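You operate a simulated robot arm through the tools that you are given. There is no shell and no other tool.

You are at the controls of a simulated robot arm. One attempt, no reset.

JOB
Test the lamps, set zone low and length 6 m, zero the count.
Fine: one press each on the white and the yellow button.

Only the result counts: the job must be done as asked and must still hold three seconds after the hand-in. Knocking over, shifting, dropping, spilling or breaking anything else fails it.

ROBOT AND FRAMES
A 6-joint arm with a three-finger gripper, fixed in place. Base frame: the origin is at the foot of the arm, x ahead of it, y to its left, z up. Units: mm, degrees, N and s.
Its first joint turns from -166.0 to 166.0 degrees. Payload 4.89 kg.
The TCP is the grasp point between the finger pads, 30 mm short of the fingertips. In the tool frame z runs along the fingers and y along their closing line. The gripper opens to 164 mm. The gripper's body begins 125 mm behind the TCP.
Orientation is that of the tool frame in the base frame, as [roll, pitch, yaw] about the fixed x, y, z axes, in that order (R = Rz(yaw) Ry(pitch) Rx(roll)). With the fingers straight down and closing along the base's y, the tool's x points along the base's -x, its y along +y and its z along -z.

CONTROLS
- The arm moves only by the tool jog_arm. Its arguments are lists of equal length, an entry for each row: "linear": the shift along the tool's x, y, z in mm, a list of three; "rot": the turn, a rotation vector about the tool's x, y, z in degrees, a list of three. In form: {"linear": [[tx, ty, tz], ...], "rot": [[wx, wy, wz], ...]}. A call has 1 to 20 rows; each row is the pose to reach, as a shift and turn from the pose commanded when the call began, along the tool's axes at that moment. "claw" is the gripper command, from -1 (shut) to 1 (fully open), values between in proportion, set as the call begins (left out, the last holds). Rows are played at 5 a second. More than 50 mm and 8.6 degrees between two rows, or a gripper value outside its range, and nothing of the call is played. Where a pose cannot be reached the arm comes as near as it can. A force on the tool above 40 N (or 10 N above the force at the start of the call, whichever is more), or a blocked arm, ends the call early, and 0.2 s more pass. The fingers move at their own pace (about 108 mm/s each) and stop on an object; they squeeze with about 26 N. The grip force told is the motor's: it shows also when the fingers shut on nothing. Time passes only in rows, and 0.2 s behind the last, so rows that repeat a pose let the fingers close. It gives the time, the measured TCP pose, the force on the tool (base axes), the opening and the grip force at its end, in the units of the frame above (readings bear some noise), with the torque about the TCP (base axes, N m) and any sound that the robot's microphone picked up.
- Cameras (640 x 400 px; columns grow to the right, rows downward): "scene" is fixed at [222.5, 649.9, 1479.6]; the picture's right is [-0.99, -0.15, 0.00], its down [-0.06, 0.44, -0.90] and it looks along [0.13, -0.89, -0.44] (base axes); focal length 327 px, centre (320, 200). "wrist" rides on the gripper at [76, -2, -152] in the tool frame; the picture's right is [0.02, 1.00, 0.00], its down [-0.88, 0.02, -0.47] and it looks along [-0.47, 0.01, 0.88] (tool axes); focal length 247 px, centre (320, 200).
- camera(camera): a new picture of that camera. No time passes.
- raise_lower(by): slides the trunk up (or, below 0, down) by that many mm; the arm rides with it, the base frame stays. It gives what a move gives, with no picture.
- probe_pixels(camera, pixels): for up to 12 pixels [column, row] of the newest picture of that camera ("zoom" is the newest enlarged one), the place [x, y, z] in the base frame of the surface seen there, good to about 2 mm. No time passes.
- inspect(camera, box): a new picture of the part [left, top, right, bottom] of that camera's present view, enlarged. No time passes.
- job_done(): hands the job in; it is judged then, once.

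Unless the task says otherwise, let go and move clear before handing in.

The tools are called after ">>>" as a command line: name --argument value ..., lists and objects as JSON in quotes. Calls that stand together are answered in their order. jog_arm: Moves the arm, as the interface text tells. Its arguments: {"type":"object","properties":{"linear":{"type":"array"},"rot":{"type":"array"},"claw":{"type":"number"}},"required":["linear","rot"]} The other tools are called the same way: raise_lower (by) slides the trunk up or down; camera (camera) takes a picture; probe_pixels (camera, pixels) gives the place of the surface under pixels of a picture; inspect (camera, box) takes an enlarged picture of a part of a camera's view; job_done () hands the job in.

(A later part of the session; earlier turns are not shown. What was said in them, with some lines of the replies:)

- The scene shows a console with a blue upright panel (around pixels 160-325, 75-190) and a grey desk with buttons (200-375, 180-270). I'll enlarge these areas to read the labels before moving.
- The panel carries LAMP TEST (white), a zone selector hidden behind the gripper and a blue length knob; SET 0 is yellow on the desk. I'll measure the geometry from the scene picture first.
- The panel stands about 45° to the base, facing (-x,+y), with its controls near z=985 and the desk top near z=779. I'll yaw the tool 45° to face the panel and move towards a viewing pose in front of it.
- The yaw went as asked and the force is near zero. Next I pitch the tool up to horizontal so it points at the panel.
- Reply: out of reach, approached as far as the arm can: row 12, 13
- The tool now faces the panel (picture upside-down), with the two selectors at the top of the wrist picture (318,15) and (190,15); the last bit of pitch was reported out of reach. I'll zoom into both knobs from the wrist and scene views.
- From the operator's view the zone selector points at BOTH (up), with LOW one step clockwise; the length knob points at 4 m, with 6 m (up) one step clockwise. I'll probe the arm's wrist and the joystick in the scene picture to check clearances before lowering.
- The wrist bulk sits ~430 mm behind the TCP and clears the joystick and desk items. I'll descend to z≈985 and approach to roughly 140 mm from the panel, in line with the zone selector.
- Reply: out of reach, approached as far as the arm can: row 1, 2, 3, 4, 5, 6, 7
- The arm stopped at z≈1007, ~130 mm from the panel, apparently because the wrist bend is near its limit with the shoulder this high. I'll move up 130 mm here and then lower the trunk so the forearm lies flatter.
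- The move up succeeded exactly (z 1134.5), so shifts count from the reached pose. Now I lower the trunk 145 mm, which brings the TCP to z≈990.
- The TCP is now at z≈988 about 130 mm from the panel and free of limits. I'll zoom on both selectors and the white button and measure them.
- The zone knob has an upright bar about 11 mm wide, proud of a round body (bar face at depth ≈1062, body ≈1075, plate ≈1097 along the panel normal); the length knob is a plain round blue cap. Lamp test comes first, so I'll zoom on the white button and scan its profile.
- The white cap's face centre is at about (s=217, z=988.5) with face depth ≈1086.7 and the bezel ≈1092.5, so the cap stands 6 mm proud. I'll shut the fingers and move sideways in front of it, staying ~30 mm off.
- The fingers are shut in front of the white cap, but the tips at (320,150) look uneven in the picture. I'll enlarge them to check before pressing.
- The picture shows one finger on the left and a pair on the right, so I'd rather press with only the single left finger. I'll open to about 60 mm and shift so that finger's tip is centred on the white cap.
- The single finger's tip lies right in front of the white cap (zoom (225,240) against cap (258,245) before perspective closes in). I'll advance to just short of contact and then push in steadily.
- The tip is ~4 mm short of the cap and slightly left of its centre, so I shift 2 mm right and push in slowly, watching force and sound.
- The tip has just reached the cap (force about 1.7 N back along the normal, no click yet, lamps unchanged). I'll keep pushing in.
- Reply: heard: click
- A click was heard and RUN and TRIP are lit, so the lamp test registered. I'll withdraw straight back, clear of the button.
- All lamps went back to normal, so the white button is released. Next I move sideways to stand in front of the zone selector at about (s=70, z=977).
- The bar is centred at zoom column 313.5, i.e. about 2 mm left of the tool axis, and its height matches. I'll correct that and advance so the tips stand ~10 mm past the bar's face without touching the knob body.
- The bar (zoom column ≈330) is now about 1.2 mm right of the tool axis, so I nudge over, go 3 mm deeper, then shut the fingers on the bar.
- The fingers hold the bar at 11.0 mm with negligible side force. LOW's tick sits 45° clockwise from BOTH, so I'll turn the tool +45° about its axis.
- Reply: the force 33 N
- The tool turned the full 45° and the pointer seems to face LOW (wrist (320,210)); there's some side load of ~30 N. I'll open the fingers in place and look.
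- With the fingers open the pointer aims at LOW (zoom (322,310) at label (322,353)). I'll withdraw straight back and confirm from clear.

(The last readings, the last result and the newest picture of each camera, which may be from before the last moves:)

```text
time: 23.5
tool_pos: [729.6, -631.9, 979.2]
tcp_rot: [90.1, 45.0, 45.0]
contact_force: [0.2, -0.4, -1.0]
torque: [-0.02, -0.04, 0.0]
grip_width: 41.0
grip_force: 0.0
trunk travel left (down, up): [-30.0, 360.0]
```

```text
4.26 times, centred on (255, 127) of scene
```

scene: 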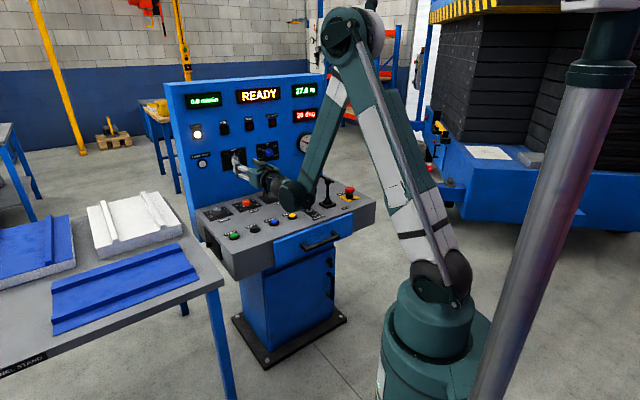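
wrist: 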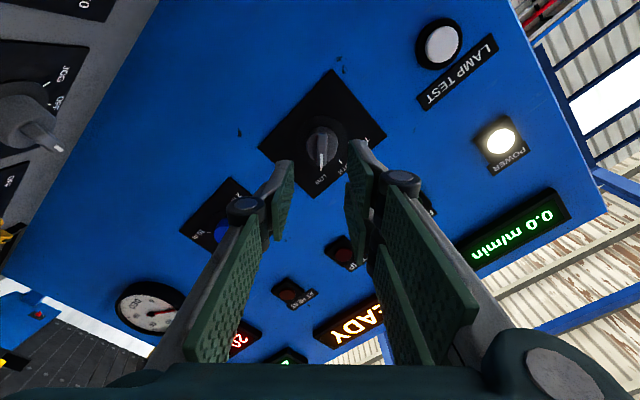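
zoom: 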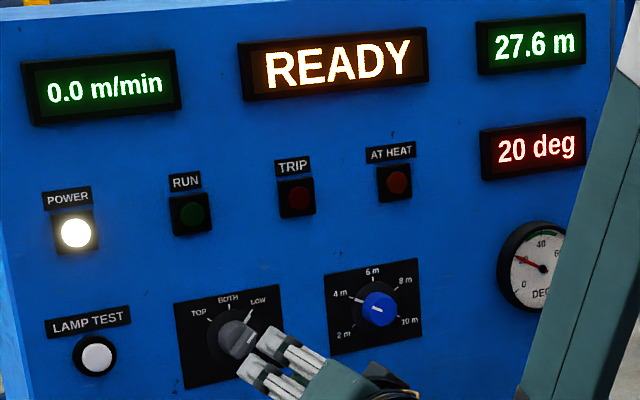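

The selector now sits on LOW's tick, with nothing else changed. Next I move sideways in front of the blue length knob (about s=-105, z=978) while rolling the tool back to -15°, ready for a +60° turn.

>>> jog_arm --linear '[[0, 0, 0], [-15, -15, 0], [-35, -35, 2], [-60, -60, 4], [-85, -85, 6], [-110, -110, 10], [-122.3, -123.7, 15], [-122.3, -123.7, 15], [-122.3, -123.7, 15]]' --rot '[[0, 0, -7.5], [0, 0, -15], [0, 0, -22.5], [0, 0, -30], [0, 0, -37.5], [0, 0, -45], [0, 0, -52.5], [0, 0, -60], [0, 0, -60]]' --claw -0.2

>>> camera --camera "wrist"

>>> inspect --camera "wrist" --box '[240, 70, 400, 170]'

>>> camera --camera "scene"

```text
time: 25.5
tool_pos: [616.1, -763.1, 977.6]
tcp_rot: [-90.0, 75.0, -135.0]
contact_force: [0.5, 0.3, 0.3]
torque: [-0.03, -0.02, 0.0]
grip_width: 65.3
grip_force: 0.1
trunk travel left (down, up): [-30.0, 360.0]
```

```text
taken
```

wrist: 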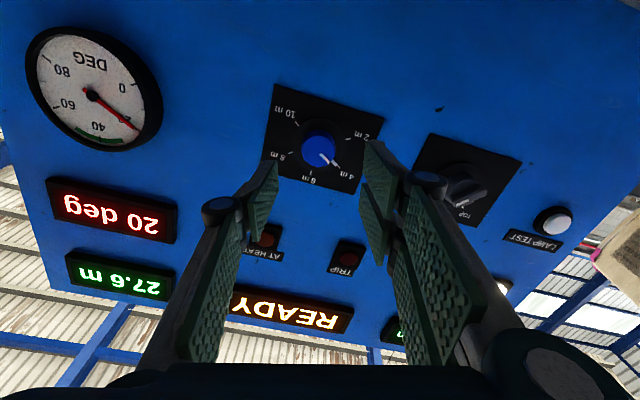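

```text
4.00 times, centred on (320, 120) of wrist
```

zoom: 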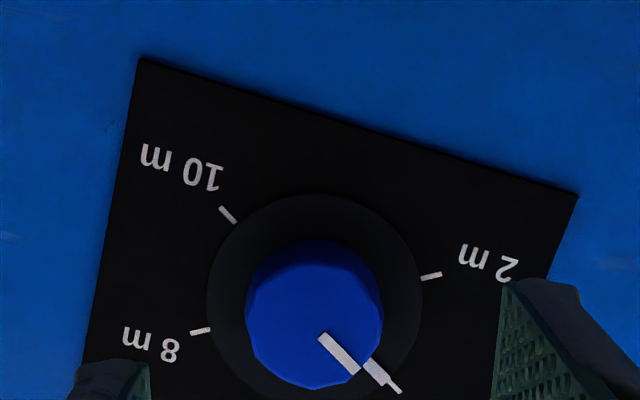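

```text
taken
```

scene: 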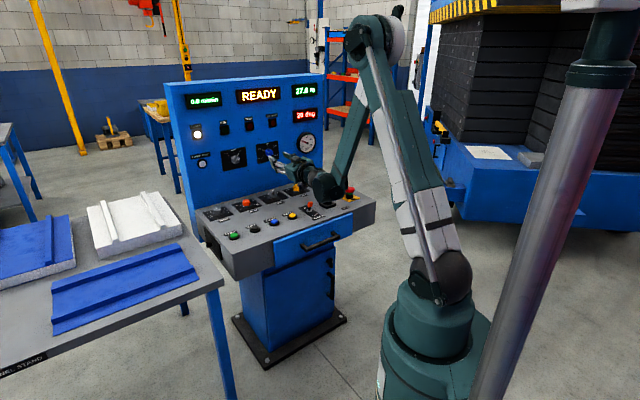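

The blue knob's centre (zoom column ≈314) lies about 2.2 mm left of the tool axis and ~1 mm up. I'll correct and advance until the tips are level with its face, then recheck.

>>> jog_arm --linear '[[-0.8, -2.2, 20], [-0.8, -2.2, 45], [-0.8, -2.2, 65], [-0.8, -2.2, 65]]' --rot '[[0, 0, 0], [0, 0, 0], [0, 0, 0], [0, 0, 0]]'

>>> inspect --camera "wrist" --box '[240, 90, 400, 190]'

>>> probe_pixels --camera "zoom" --pixels '[[320, 220], [320, 260], [320, 180], [280, 260], [360, 220], [320, 120], [230, 200], [410, 200]]'

```text
time: 26.5
tool_pos: [661.6, -811.5, 979.7]
tcp_rot: [-89.9, 74.9, -135.0]
contact_force: [0.0, 0.4, 0.6]
torque: [0.03, 0.02, -0.02]
grip_width: 65.6
grip_force: 0.1
trunk travel left (down, up): [-30.0, 360.0]
```

```text
4.00 times, centred on (320, 140) of wrist
```

zoom: 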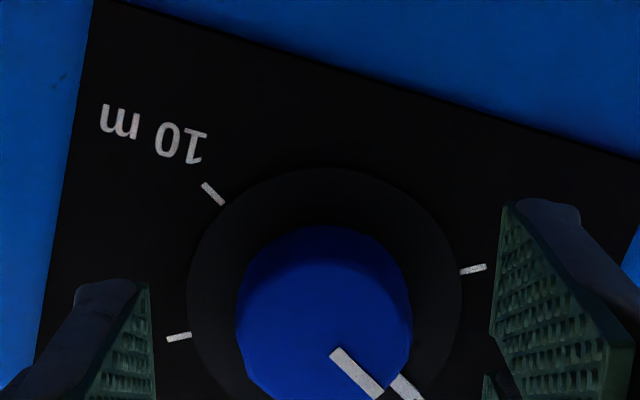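

```text
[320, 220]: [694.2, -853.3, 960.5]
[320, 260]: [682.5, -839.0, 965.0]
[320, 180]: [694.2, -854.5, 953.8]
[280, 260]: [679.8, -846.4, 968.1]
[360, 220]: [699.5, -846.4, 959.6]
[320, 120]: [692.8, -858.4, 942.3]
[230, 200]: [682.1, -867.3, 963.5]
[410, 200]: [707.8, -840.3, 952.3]
```

The knob is now centred on the tool axis (zoom column 324 vs 322). I'll advance 17 mm so the fingers straddle it, then shut them.

>>> jog_arm --linear '[[0, 0.3, 8], [0, 0.3, 14], [0, 0.3, 17], [0, 0.3, 17]]' --rot '[[0, 0, 0], [0, 0, 0], [0, 0, 0], [0, 0, 0]]'

>>> jog_arm --linear '[[0, 0, 0], [0, 0, 0], [0, 0, 0], [0, 0, 0]]' --rot '[[0, 0, 0], [0, 0, 0], [0, 0, 0], [0, 0, 0]]' --claw -1

>>> inspect --camera "wrist" --box '[240, 90, 400, 190]'

```text
time: 27.5
tool_pos: [674.1, -822.6, 979.3]
tcp_rot: [-90.0, 75.0, -135.1]
contact_force: [-0.4, 0.1, -1.2]
torque: [0.0, 0.04, -0.03]
grip_width: 65.8
grip_force: 0.1
trunk travel left (down, up): [-30.0, 360.0]
```

```text
time: 28.5
tool_pos: [674.1, -821.9, 978.1]
tcp_rot: [-90.0, 75.1, -135.0]
contact_force: [0.0, -2.3, 1.5]
torque: [0.02, -0.08, 0.0]
grip_width: 35.4
grip_force: 45.2
trunk travel left (down, up): [-30.0, 360.0]
```

```text
4.00 times, centred on (320, 140) of wrist
```

zoom: 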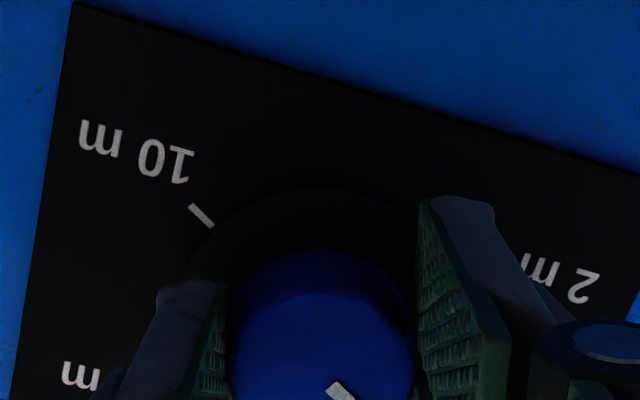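

The fingers hold the blue knob at 35.4 mm with almost no side load. I'll turn the tool +60° clockwise, from 4 m to 6 m.

>>> jog_arm --linear '[[0, 0, 0], [0, 0, 0], [0, 0, 0], [0, 0, 0], [0, 0, 0], [0, 0, 0], [0, 0, 0], [0, 0, 0], [0, 0, 0], [0, 0, 0], [0, 0, 0], [0, 0, 0], [0, 0, 0]]' --rot '[[0, 0, 5], [0, 0, 10], [0, 0, 15], [0, 0, 20], [0, 0, 25], [0, 0, 30], [0, 0, 35], [0, 0, 40], [0, 0, 45], [0, 0, 50], [0, 0, 55], [0, 0, 60], [0, 0, 60]]'

>>> camera --camera "wrist"

>>> inspect --camera "wrist" --box '[240, 90, 400, 250]'

>>> inspect --camera "scene" --box '[210, 120, 320, 190]'

```text
time: 30.6
tool_pos: [674.0, -822.4, 979.1]
tcp_rot: [89.9, 58.3, 45.0]
contact_force: [5.2, -1.7, 16.3]
torque: [-0.25, -0.18, 0.21]
grip_width: 35.2
grip_force: 44.9
trunk travel left (down, up): [-30.0, 360.0]
stopped in row 10: the force on the tool passed its limit at 40 N (the readings are from after the stop); the commanded pose is now the measured one
```

```text
taken
```

wrist: 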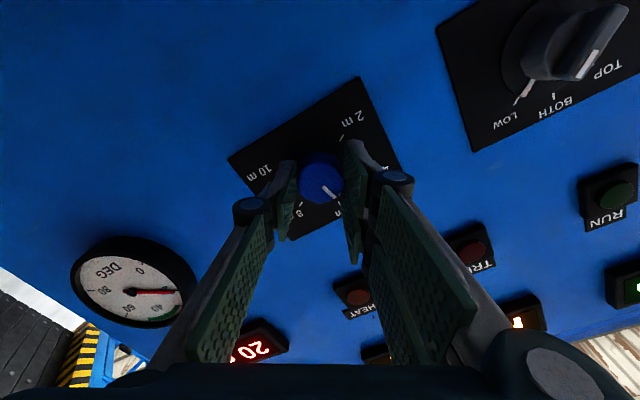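

```text
2.50 times, centred on (320, 170) of wrist
```

zoom: 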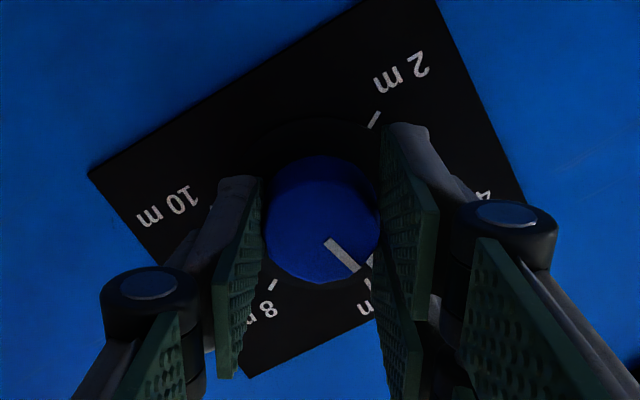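

```text
5.71 times, centred on (265, 155) of scene
```

zoom: 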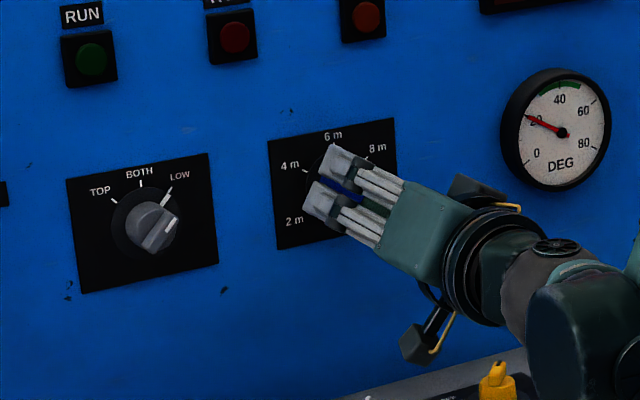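

The turn stopped at about +47° on a 40 N side-force trip, though the knob followed the tool (pointer at zoom (357,270) keeps its angle to the fingers) and only ~17 N remains. I'll continue the last 13° in small steps.

>>> jog_arm --linear '[[0, 0, 0], [0, 0, 0], [0, 0, 0], [0, 0, 0], [0, 0, 0], [0, 0, 0], [0, 0, 0], [0, 0, 0]]' --rot '[[0, 0, 2], [0, 0, 4], [0, 0, 6], [0, 0, 8], [0, 0, 10], [0, 0, 12], [0, 0, 13.3], [0, 0, 13.3]]'

>>> inspect --camera "wrist" --box '[240, 90, 400, 250]'

```text
time: 31.3
tool_pos: [674.0, -821.7, 978.8]
tcp_rot: [89.9, 54.3, 44.9]
contact_force: [3.4, -2.3, 18.8]
torque: [-0.34, -0.34, 0.06]
grip_width: 35.1
grip_force: 44.9
trunk travel left (down, up): [-30.0, 360.0]
stopped in row 3: the force on the tool passed its limit at 41 N (the readings are from after the stop); the commanded pose is now the measured one
```

```text
2.50 times, centred on (320, 170) of wrist
```

zoom: 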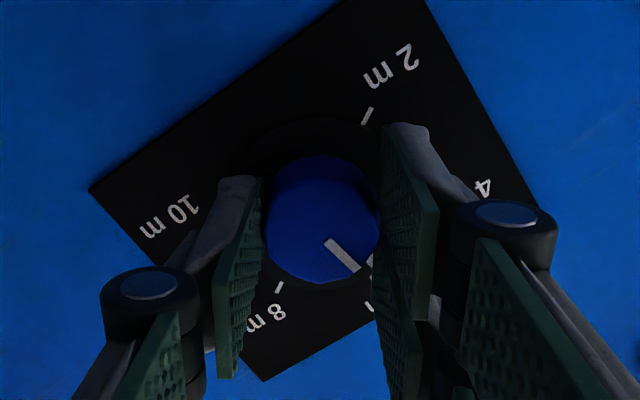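

It moved 4° more (≈51° in all) and stopped again with ~19 N pushing the tool upward, which suggests a small offset between tool and knob axes. I'll ease the tool up 1 mm to relieve that before continuing.

>>> jog_arm --linear '[[-0.4, 0.3, 0], [-0.8, 0.6, 0], [-0.8, 0.6, 0]]' --rot '[[0, 0, 0], [0, 0, 0], [0, 0, 0]]'

```text
time: 32.1
tool_pos: [673.7, -822.0, 979.5]
tcp_rot: [89.9, 54.4, 44.9]
contact_force: [0.8, 10.4, 8.9]
torque: [-0.15, -0.14, 0.27]
grip_width: 35.2
grip_force: 45.0
trunk travel left (down, up): [-30.0, 360.0]
```

The upward load dropped to about 9 N with a similar small sideways load. I'll continue the remaining 9° with a slight compensating shift.

>>> jog_arm --linear '[[0, 0.3, 0], [0, 0.6, 0], [0, 0.6, 0], [0, 0.6, 0], [0, 0.6, 0], [0, 0.6, 0], [0, 0.6, 0]]' --rot '[[0, 0, 1.5], [0, 0, 3], [0, 0, 4.5], [0, 0, 6], [0, 0, 7.5], [0, 0, 9], [0, 0, 9.3]]'

>>> inspect --camera "wrist" --box '[240, 90, 400, 250]'

```text
time: 33.7
tool_pos: [673.4, -822.0, 980.0]
tcp_rot: [90.0, 45.1, 44.9]
contact_force: [-19.4, 22.7, -20.2]
torque: [0.45, 0.44, -0.23]
grip_width: 35.2
grip_force: 44.9
trunk travel left (down, up): [-30.0, 360.0]
```

```text
2.50 times, centred on (320, 170) of wrist
```

zoom: 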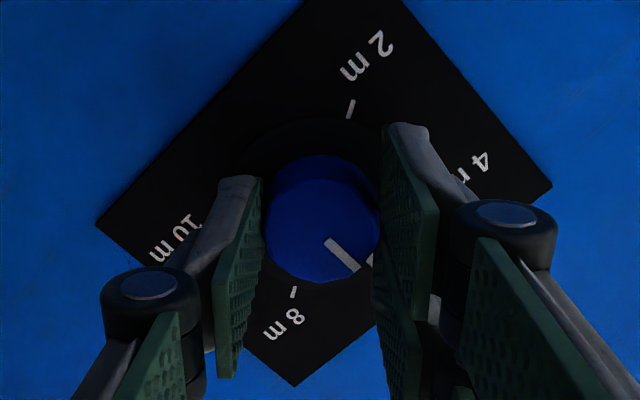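

The tool reached the full 60° (roll +45°), and the pointer kept its angle to the fingers. I'll open the fingers, then check the pointer.

>>> jog_arm --linear '[[0, 0, 0], [0, 0, 0], [0, 0, 0]]' --rot '[[0, 0, 0], [0, 0, 0], [0, 0, 0]]' --claw -0.2

>>> inspect --camera "wrist" --box '[240, 90, 400, 250]'

```text
time: 34.5
tool_pos: [675.3, -821.7, 979.0]
tcp_rot: [90.0, 45.0, 45.0]
contact_force: [0.6, 0.1, 0.6]
torque: [0.0, 0.05, 0.0]
grip_width: 65.4
grip_force: 0.1
trunk travel left (down, up): [-30.0, 360.0]
```

```text
2.50 times, centred on (320, 170) of wrist
```

zoom: 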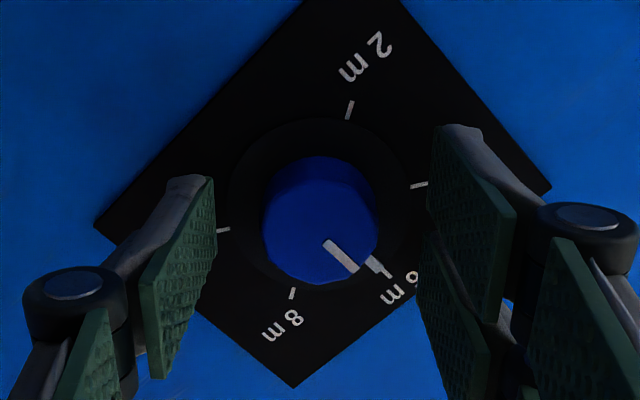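

The pointer's skirt mark at zoom (372,265) runs into the 6 m tick at (385,272), so the knob is on 6 m. I'll withdraw straight back and confirm from clear.

>>> jog_arm --linear '[[0, 0, -10], [0, 0, -40], [0, 0, -80], [0, 0, -100], [0, 0, -100]]' --rot '[[0, 0, 0], [0, 0, 0], [0, 0, 0], [0, 0, 0], [0, 0, 0]]'

>>> camera --camera "wrist"

>>> inspect --camera "wrist" --box '[240, 50, 400, 210]'

>>> inspect --camera "scene" --box '[180, 80, 330, 174]'

```text
time: 35.7
tool_pos: [605.7, -751.4, 979.6]
tcp_rot: [90.0, 44.9, 45.0]
contact_force: [-0.3, -0.3, -0.3]
torque: [-0.02, -0.07, 0.02]
grip_width: 65.4
grip_force: 0.1
trunk travel left (down, up): [-30.0, 360.0]
```

```text
taken
```

wrist: 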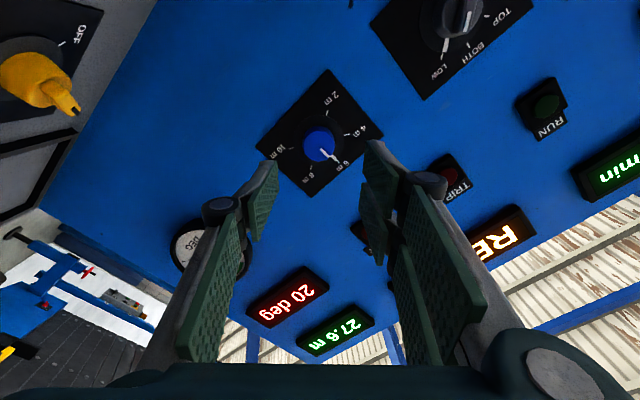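

```text
2.50 times, centred on (320, 130) of wrist
```

zoom: 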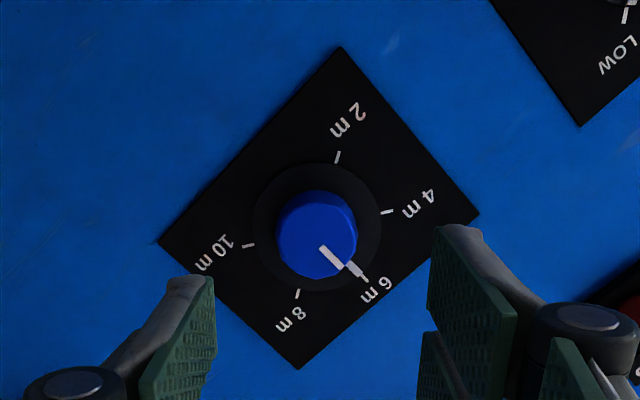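

```text
4.26 times, centred on (255, 127) of scene
```

zoom: 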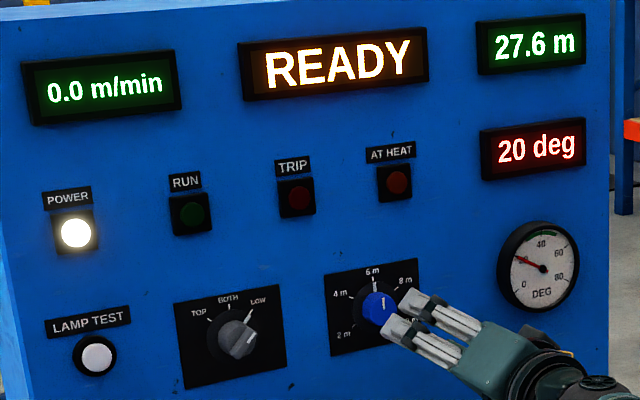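

Both selectors are confirmed: zone on LOW, length on 6 m (mark on the tick at zoom (362,278)). Now I back away from the panel, roll the tool level and set a 36 mm opening, before pitching it down for the yellow button.

>>> jog_arm --linear '[[0, 5, -15], [0.5, 15, -35], [1, 25, -55], [1.5, 40, -75], [2, 50, -90], [2.1, 58.7, -100], [2.1, 58.7, -100]]' --rot '[[0, 0, -7.5], [0, 0, -15], [0, 0, -22.5], [0, 0, -30], [0, 0, -37.5], [0, 0, -45], [0, 0, -45]]' --claw -0.56

```text
time: 37.3
tool_pos: [562.6, -652.0, 1017.8]
tcp_rot: [-88.2, 89.9, -133.1]
contact_force: [-0.5, 0.2, -0.5]
torque: [-0.06, -0.02, 0.01]
grip_width: 36.2
grip_force: 0.0
trunk travel left (down, up): [-30.0, 360.0]
```

The tool is level, 240 mm from the panel with an opening of 36 mm. I'll raise the trunk 145 mm again so a downward-pointing tool is well within reach.

>>> raise_lower --by 145

```text
time: 39.0
tool_pos: [564.0, -652.4, 1163.8]
tcp_rot: [-4.4, 89.9, -49.3]
contact_force: [-0.2, 0.1, 0.4]
torque: [-0.02, 0.0, -0.01]
grip_width: 36.2
grip_force: 0.0
trunk travel left (down, up): [-175.0, 215.0]
```

The trunk is up and the TCP is at z≈1164. I'll now pitch the tool down 90° while moving above the yellow button.

>>> jog_arm --linear '[[5, 4, -7], [10, 9, -15], [20, 13, -22], [30, 18, -30], [40, 22, -37], [50, 26, -45], [60, 31, -52], [70, 35, -60], [80, 40, -67], [90, 44, -74], [100, 49, -82], [110, 53, -89], [110, 53, -89]]' --rot '[[0, 7.5, 0], [0, 15, 0], [0, 22.5, 0], [0, 30, 0], [0, 37.5, 0], [0, 45, 0], [0, 52.5, 0], [0, 60, 0], [0, 67.5, 0], [0, 75, 0], [0, 82.5, 0], [0, 90, 0], [0, 90, 0]]'

>>> camera --camera "wrist"

>>> camera --camera "scene"

```text
time: 41.8
tool_pos: [543.2, -548.8, 1055.2]
tcp_rot: [164.1, 3.0, 133.8]
contact_force: [-1.1, 0.2, 0.4]
torque: [-0.06, -0.16, 0.0]
grip_width: 36.1
grip_force: 0.2
out of reach, approached as far as the arm can: row 1, 4, 5, 6, 7, 8, 9, 10, 11, 12, 13
trunk travel left (down, up): [-175.0, 215.0]
```

```text
taken
```

wrist: 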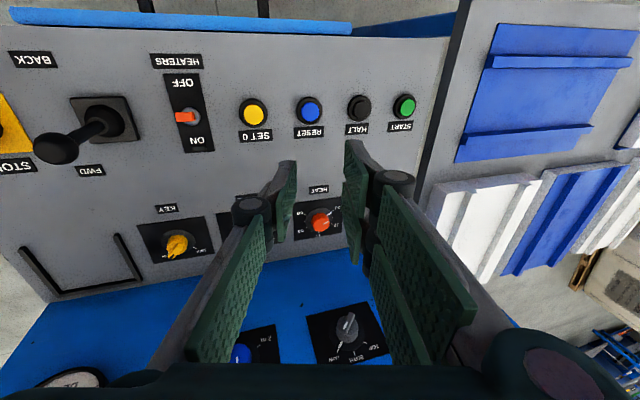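

```text
taken
```

scene: 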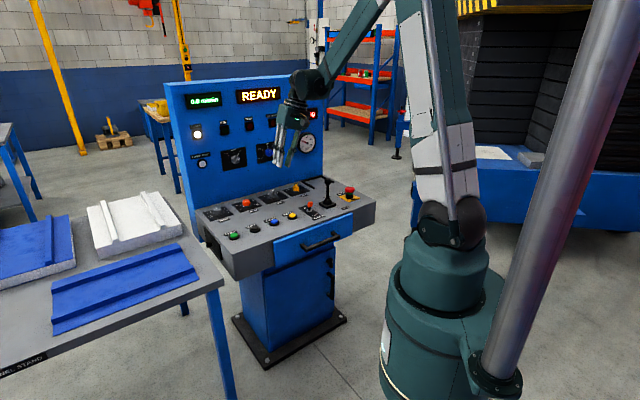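

The tool came down but tilted 16° sideways, flagged as out of reach, probably the solver hitting a wrist limit on the way. It hangs in free space at z≈1055, so I'll try turning it upright about its own x axis.

>>> jog_arm --linear '[[0, 0, 0], [0, 0, 0], [0, 0, 0], [0, 0, 0]]' --rot '[[5, 0, 0], [10, 0, 0], [15.8, 0, 0], [15.8, 0, 0]]'

```text
time: 42.8
tool_pos: [542.4, -547.9, 1055.6]
tcp_rot: [164.2, 3.6, 133.6]
contact_force: [0.6, 0.9, -0.6]
torque: [-0.02, 0.01, 0.0]
grip_width: 36.1
grip_force: 0.0
out of reach, approached as far as the arm can: row 1, 2, 3, 4
trunk travel left (down, up): [-175.0, 215.0]
```

It won't turn upright from here, so some joint is at its stop. I'll look at the arm's present shape to see which one.

>>> inspect --camera "scene" --box '[250, 0, 500, 170]'

>>> inspect --camera "scene" --box '[260, 50, 350, 180]'

>>> probe_pixels --camera "zoom" --pixels '[[330, 60], [300, 100], [280, 150], [260, 200], [350, 40], [250, 250]]'

```text
2.35 times, centred on (375, 85) of scene
```

zoom: 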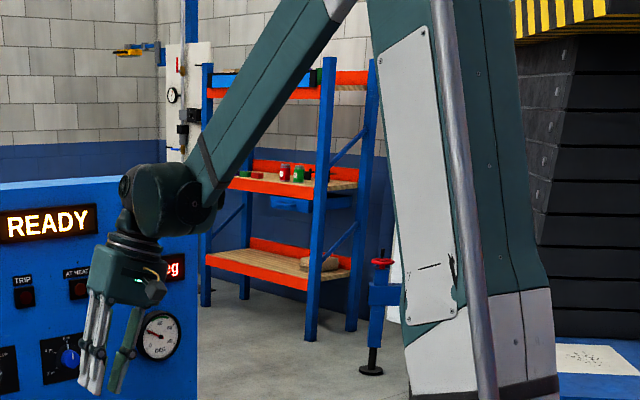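

```text
3.08 times, centred on (305, 115) of scene
```

zoom: 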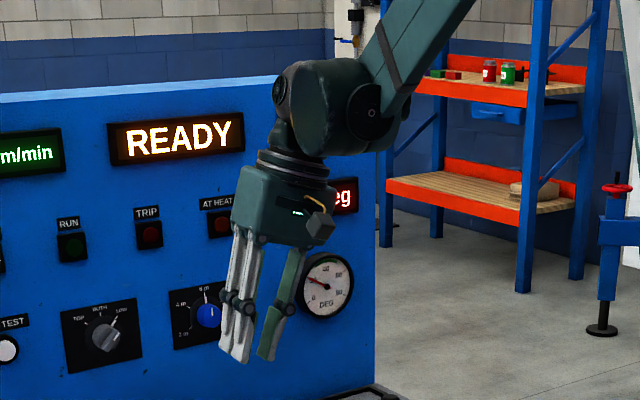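

```text
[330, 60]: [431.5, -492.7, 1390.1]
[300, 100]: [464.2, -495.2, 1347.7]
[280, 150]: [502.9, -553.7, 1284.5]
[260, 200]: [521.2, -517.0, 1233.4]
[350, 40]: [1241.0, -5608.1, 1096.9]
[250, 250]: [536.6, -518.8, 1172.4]
```

The wrist has a box-type two-axis joint and looks tilted sideways in the arm's plane, while the pose at (623,-517,1162) pointing down was reachable earlier. I'll go back to that known-good pose.

>>> jog_arm --linear '[[-10, 25, -20], [-20, 52, -39], [-30, 78, -59], [-39.9, 105, -78.4], [-39.9, 105, -78.4], [-39.9, 105, -78.4], [-39.9, 105, -78.4]]' --rot '[[0, 0, 0], [0, 0, 0], [0, 0, 0], [4, 1, -0.2], [9, 2, -0.5], [15.76, 3.77, -0.89], [15.76, 3.77, -0.89]]'

>>> inspect --camera "scene" --box '[200, 0, 500, 200]'

```text
time: 44.4
tool_pos: [595.4, -540.8, 1162.0]
tcp_rot: [164.0, 2.4, 137.4]
contact_force: [0.7, -0.7, -0.7]
torque: [0.0, 0.0, 0.0]
grip_width: 36.3
grip_force: 0.0
out of reach, approached as far as the arm can: row 1, 2, 3, 4, 5, 6, 7
trunk travel left (down, up): [-175.0, 215.0]
```

```text
2.00 times, centred on (350, 100) of scene
```

zoom: 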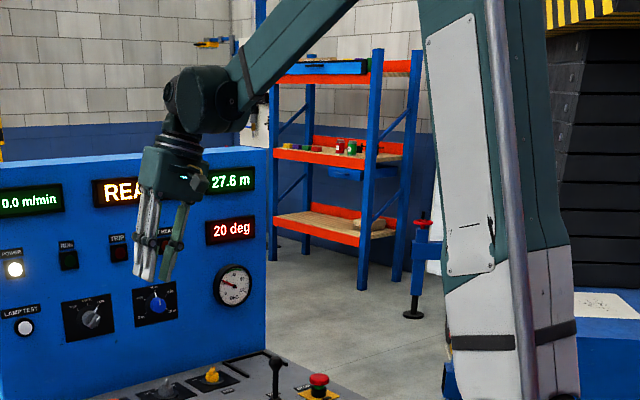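

The arm can't go upright from this side: it looks as though the forearm roll swung to its stop as the tool passed in line with the forearm. I'll go back to the horizontal pose, this time at the lateral position (s≈75) where the first down-to-horizontal passage worked.

>>> jog_arm --linear '[[-8, 2, 1], [-16, 5, 2], [-24, 7, 3], [-33, 10, 4], [-41, 12, 5], [-49, 15, 6], [-57, 17, 7], [-65, 20, 9], [-73, 22, 10], [-82, 25, 11], [-90, 27, 12], [-97.9, 29.9, 12.8], [-97.9, 29.9, 12.8]]' --rot '[[1.22, -7.27, -0.87], [2.44, -14.54, -1.74], [3.66, -21.8, -2.6], [4.88, -29.1, -3.47], [6.1, -36.4, -4.34], [7.33, -43.6, -5.2], [8.55, -50.9, -6.07], [9.77, -58.2, -6.94], [10.99, -65.4, -7.8], [12.2, -72.7, -8.68], [13.4, -80.0, -9.54], [14.65, -87.26, -10.41], [14.65, -87.26, -10.41]]'

>>> inspect --camera "scene" --box '[200, 0, 500, 200]'

```text
time: 47.2
tool_pos: [687.8, -586.3, 1172.2]
tcp_rot: [76.7, 85.8, 34.1]
contact_force: [-0.9, 0.6, 0.6]
torque: [0.05, 0.06, 0.0]
grip_width: 35.8
grip_force: 0.1
out of reach, approached as far as the arm can: row 4, 5, 6, 7, 8, 9, 10, 11, 12, 13
trunk travel left (down, up): [-175.0, 215.0]
```

```text
2.00 times, centred on (350, 100) of scene
```

zoom: 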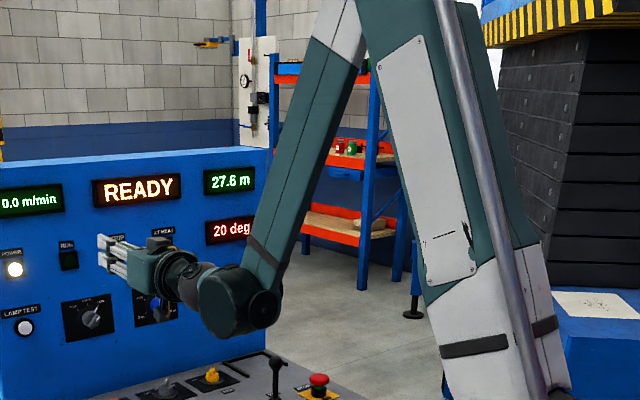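

The tool is back to nearly horizontal at s≈72, d≈901. I'll first square it up exactly (azimuth -45°, 10° nose-down, no roll) at s≈75 before pitching down again.

>>> jog_arm --linear '[[0, 1, -10], [0, 3, -20], [0, 3, -20]]' --rot '[[1.4, 5.4, -1.9], [2.73, 10.8, -3.86], [2.73, 10.8, -3.86]]'

```text
time: 48.0
tool_pos: [675.4, -567.1, 1163.3]
tcp_rot: [-157.2, 78.4, 155.1]
contact_force: [-1.2, 2.9, 0.0]
torque: [-0.05, -0.05, -0.11]
grip_width: 36.1
grip_force: 0.0
out of reach, approached as far as the arm can: row 1
trunk travel left (down, up): [-175.0, 215.0]
```

It's now 10° nose-down but about 3° off in azimuth and 4.5° in roll the other way (the earlier reading was taken while still settling). A small correction, held longer.

>>> jog_arm --linear '[[0, 0, 0], [0, 0, 0], [0, 0, 0], [0, 0, 0]]' --rot '[[-1.5, 0, 2], [-3, 0, 4], [-3, 0, 4], [-3, 0, 4]]'

```text
time: 49.0
tool_pos: [677.5, -568.2, 1161.7]
tcp_rot: [178.0, 79.1, 132.9]
contact_force: [-0.3, 0.4, 0.4]
torque: [-0.02, 0.0, 0.03]
grip_width: 36.0
grip_force: 0.0
trunk travel left (down, up): [-175.0, 215.0]
```

The tool is squared up ([178,79,133], s≈77). Now I pitch it down in 5° steps at this lateral position.

>>> jog_arm --linear '[[1, 0, -4.6], [2, 0, -9], [3, 0, -14], [4, 0, -18], [4.5, 0, -23], [5.5, 0, -28], [6.5, 0, -32], [7, 0, -37], [8, 0, -41], [9, 0, -46], [10, 0, -51], [11, 0, -55], [12, 0, -60], [13, 0, -65], [13.5, 0, -69], [14.2, 0, -73.6], [14.2, 0, -73.6]]' --rot '[[0, 4.95, 0], [0, 9.9, 0], [0, 14.8, 0], [0, 19.8, 0], [0, 24.7, 0], [0, 29.7, 0], [0, 34.6, 0], [0, 39.6, 0], [0, 44.5, 0], [0, 49.5, 0], [0, 54.4, 0], [0, 59.4, 0], [0, 64.3, 0], [0, 69.3, 0], [0, 74.2, 0], [0, 79.2, 0], [0, 79.2, 0]]'

>>> inspect --camera "scene" --box '[200, 0, 500, 200]'

```text
time: 52.6
tool_pos: [626.5, -514.4, 1162.0]
tcp_rot: [179.7, 0.0, 134.9]
contact_force: [0.3, 0.4, -0.4]
torque: [0.04, 0.07, -0.02]
grip_width: 36.3
grip_force: 0.0
trunk travel left (down, up): [-175.0, 215.0]
```

```text
2.00 times, centred on (350, 100) of scene
```

zoom: 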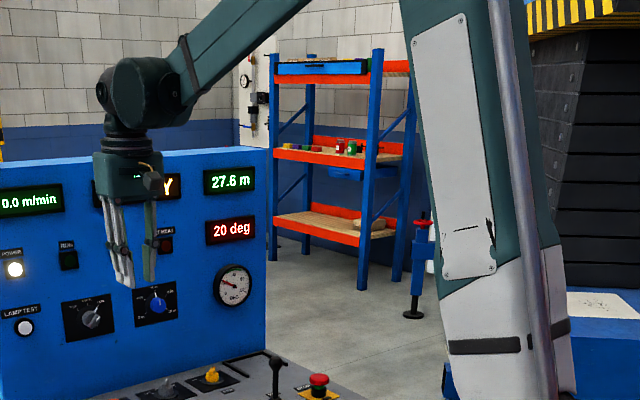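

That worked: the tool now points straight down ([179.7, 0, 134.9]) with no limit reported. I'll move over the yellow button, still high at z≈1000, and look.

>>> jog_arm --linear '[[10, -22, 20], [20, -45, 50], [30, -70, 90], [37, -89.7, 130], [37, -89.7, 160], [37, -89.7, 160]]' --rot '[[0, 0, 0], [0, 0, 0], [0, 0, 0], [0, 0, 0], [0, 0, 0], [0, 0, 0]]'

>>> camera --camera "wrist"

>>> inspect --camera "wrist" --box '[200, 60, 400, 185]'

>>> probe_pixels --camera "zoom" --pixels '[[200, 150], [320, 120]]'

```text
time: 54.0
tool_pos: [537.1, -553.2, 999.8]
tcp_rot: [179.6, -0.1, 134.8]
contact_force: [0.1, -0.5, 0.6]
torque: [0.07, -0.01, -0.02]
grip_width: 36.1
grip_force: 0.1
trunk travel left (down, up): [-175.0, 215.0]
```

```text
taken
```

wrist: 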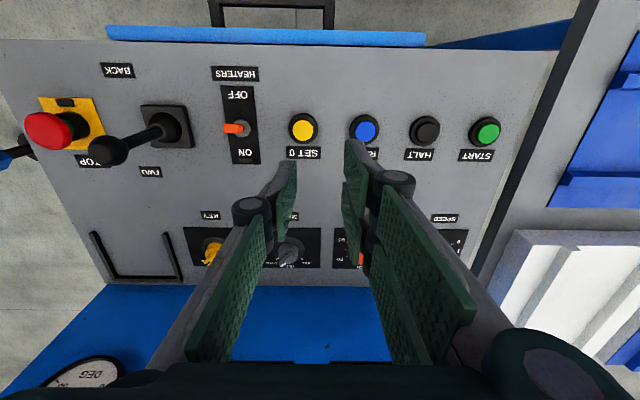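

```text
3.20 times, centred on (300, 122) of wrist
```

zoom: 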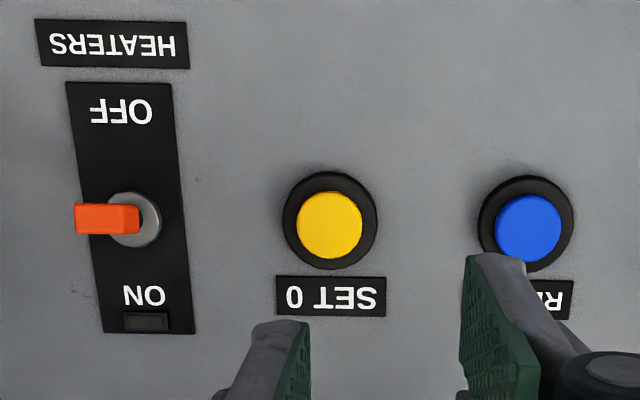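

```text
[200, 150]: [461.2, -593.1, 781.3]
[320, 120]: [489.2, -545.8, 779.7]
```

The yellow cap centre (zoom (331,224)) computes to 24 mm left and 2 mm forward of the tool axis, just about under the single finger. I'll trim by (-1.8,-1.2) mm and descend to about 12 mm above the cap.

>>> jog_arm --linear '[[-1.8, -1.2, 45], [-1.8, -1.2, 90], [-1.8, -1.2, 130], [-1.8, -1.2, 150], [-1.8, -1.2, 163], [-1.8, -1.2, 163]]' --rot '[[0, 0, 0], [0, 0, 0], [0, 0, 0], [0, 0, 0], [0, 0, 0], [0, 0, 0]]'

>>> camera --camera "wrist"

>>> inspect --camera "wrist" --box '[220, 100, 420, 225]'

>>> inspect --camera "scene" --box '[240, 150, 380, 240]'

```text
time: 55.4
tool_pos: [537.9, -553.2, 836.3]
tcp_rot: [179.7, -0.2, 134.9]
contact_force: [-0.6, -0.4, -0.8]
torque: [0.01, 0.01, 0.0]
grip_width: 36.0
grip_force: 0.1
trunk travel left (down, up): [-175.0, 215.0]
```

```text
taken
```

wrist: 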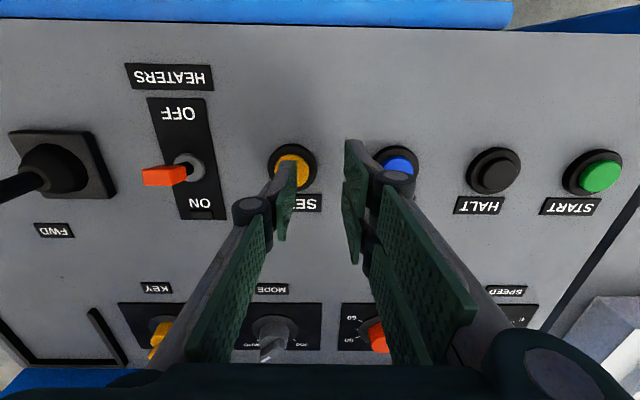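

```text
3.20 times, centred on (320, 162) of wrist
```

zoom: 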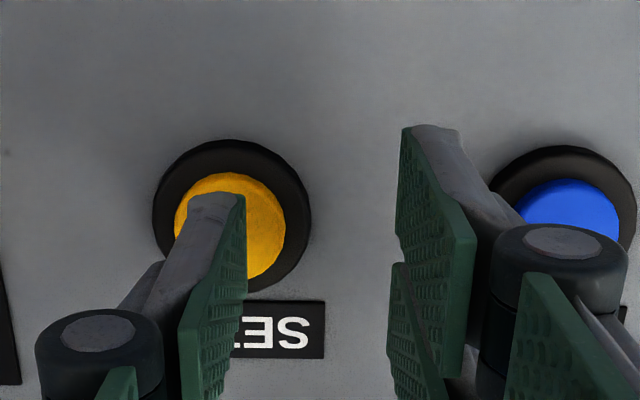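

```text
4.44 times, centred on (310, 195) of scene
```

zoom: 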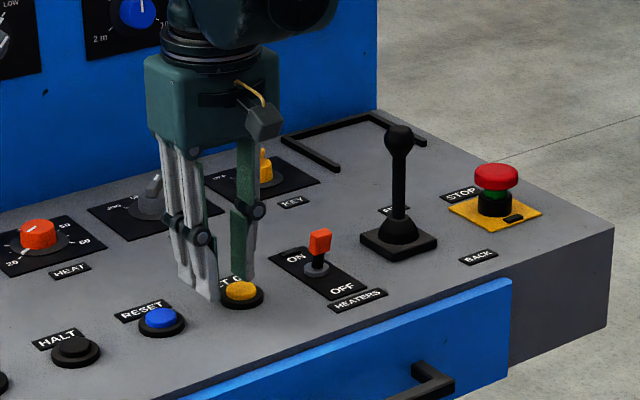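

The finger tip stands right over the yellow cap with ~13 mm to go (trim 1 mm left). I'll descend to just above contact and then push slowly.

>>> jog_arm --linear '[[0, -1, 5], [0, -1, 9], [0, -1, 12], [0, -1, 14], [0, -1, 16]]' --rot '[[0, 0, 0], [0, 0, 0], [0, 0, 0], [0, 0, 0], [0, 0, 0]]'

>>> inspect --camera "scene" --box '[240, 150, 380, 240]'

```text
time: 56.6
tool_pos: [537.1, -553.4, 823.2]
tcp_rot: [179.6, 0.0, 135.0]
contact_force: [-0.2, 0.0, 0.2]
torque: [0.0, -0.01, 0.03]
grip_width: 36.2
grip_force: 0.0
trunk travel left (down, up): [-175.0, 215.0]
```

```text
4.44 times, centred on (310, 195) of scene
```

zoom: 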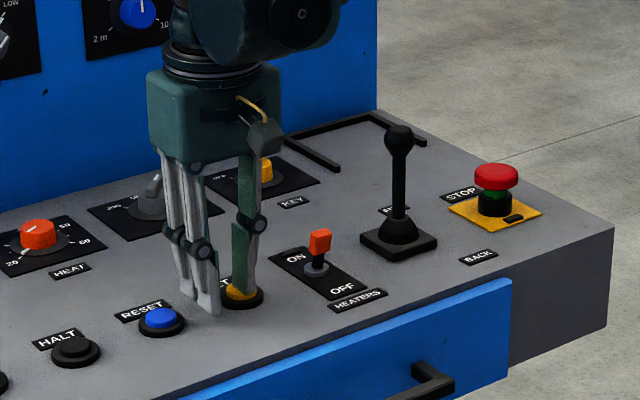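

There's no contact force yet at tip height ≈792. I'll push on in 1 mm steps.

>>> jog_arm --linear '[[0, 0, 1], [0, 0, 2], [0, 0, 3]]' --rot '[[0, 0, 0], [0, 0, 0], [0, 0, 0]]'

```text
time: 57.4
tool_pos: [537.6, -552.7, 819.8]
tcp_rot: [179.6, 0.0, 134.9]
contact_force: [0.2, -1.4, 3.9]
torque: [-0.18, 0.01, 0.0]
grip_width: 36.6
grip_force: 0.5
trunk travel left (down, up): [-175.0, 215.0]
heard: click
```

A click was heard at 3.9 N, so SET 0 registered. I'll lift straight off and check the count display.

>>> jog_arm --linear '[[0, 0, -10], [0, 0, -45], [0, 0, -90], [0, 0, -130], [0, 0, -130]]' --rot '[[0, 0, 0], [0, 0, 0], [0, 0, 0], [0, 0, 0], [0, 0, 0]]'

>>> camera --camera "scene"

>>> inspect --camera "scene" --box '[160, 75, 340, 187]'

>>> inspect --camera "scene" --box '[195, 165, 385, 284]'

```text
time: 58.6
tool_pos: [538.0, -554.2, 952.3]
tcp_rot: [179.6, -0.1, 134.9]
contact_force: [-0.3, 0.0, -0.1]
torque: [-0.03, -0.05, -0.01]
grip_width: 36.1
grip_force: 0.0
trunk travel left (down, up): [-175.0, 215.0]
```

```text
taken
```

scene: 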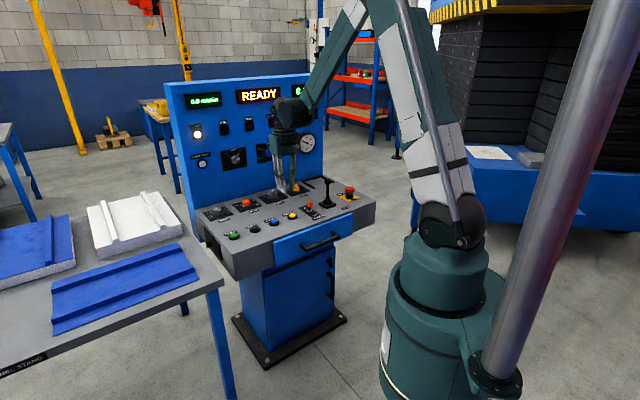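

```text
3.56 times, centred on (250, 131) of scene
```

zoom: 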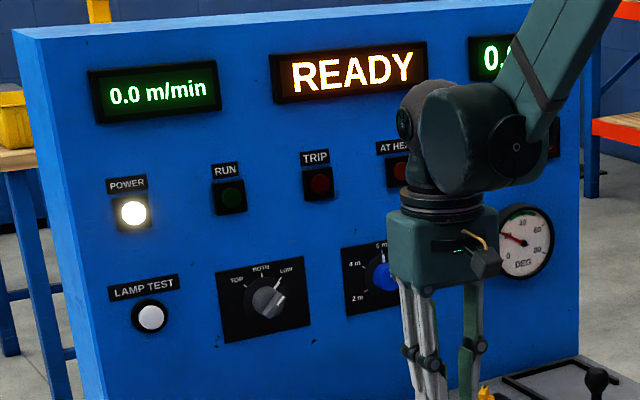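

```text
3.36 times, centred on (290, 224) of scene
```

zoom: 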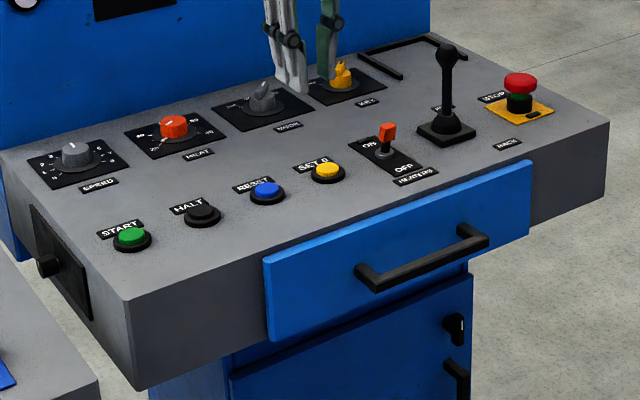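

The count now begins "0." (partly hidden by the forearm), and the desk controls look as before. I'll move up and aside to see the whole panel.

>>> jog_arm --linear '[[0, 0, -45], [0, 0, -90], [0, 20, -135], [0, 50, -170], [0, 90, -190], [0, 130, -200], [0, 130, -200]]' --rot '[[0, 0, 0], [0, 0, 0], [0, 0, 0], [0, 0, 0], [0, 0, 0], [0, 0, 0], [0, 0, 0]]'

>>> inspect --camera "scene" --box '[160, 75, 340, 187]'

>>> camera --camera "wrist"

```text
time: 60.2
tool_pos: [628.9, -460.6, 1152.5]
tcp_rot: [179.6, -0.2, 134.9]
contact_force: [0.1, -1.0, -0.6]
torque: [-0.04, 0.0, -0.02]
grip_width: 36.2
grip_force: 0.1
trunk travel left (down, up): [-175.0, 215.0]
```

```text
3.56 times, centred on (250, 131) of scene
```

zoom: 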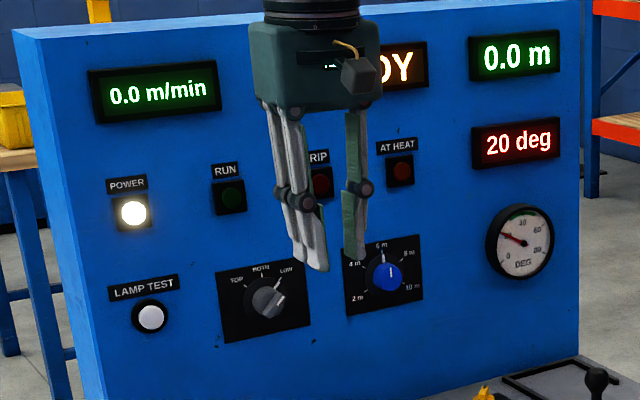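

```text
taken
```

wrist: 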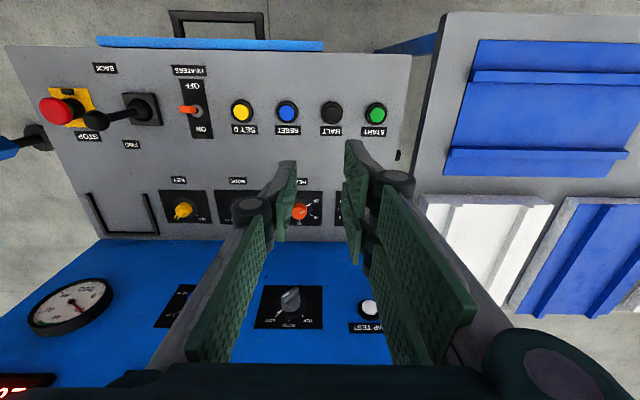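

The panel shows the count at 0.0 m, zone on LOW and length on 6 m. The lamp test lit and was released, and every other control is unchanged. The arm is clear, so I'm handing in.

>>> job_done

```text
The job is handed in.
```

The job is done and handed in, and the arm is clear of the console.

- **Lamp test:** I pressed the white button once. It clicked, and RUN and TRIP lit. The arm hid AT HEAT at that moment, so I did not see that lamp light. The lamps went back to normal on release.
- **Zone:** The selector now points at LOW (it was at BOTH).
- **Length:** The knob now points at 6 m (it was at 4 m).
- **Count:** I pressed the yellow SET 0 button once. It clicked, and the display went from 27.6 m to 0.0 m.

The last pictures show nothing else on the console moved or changed. While turning the length knob, the side force twice passed the arm's 40 N limit and stopped the move. I eased it off and finished the turn, and the knob ended on the 6 m mark.
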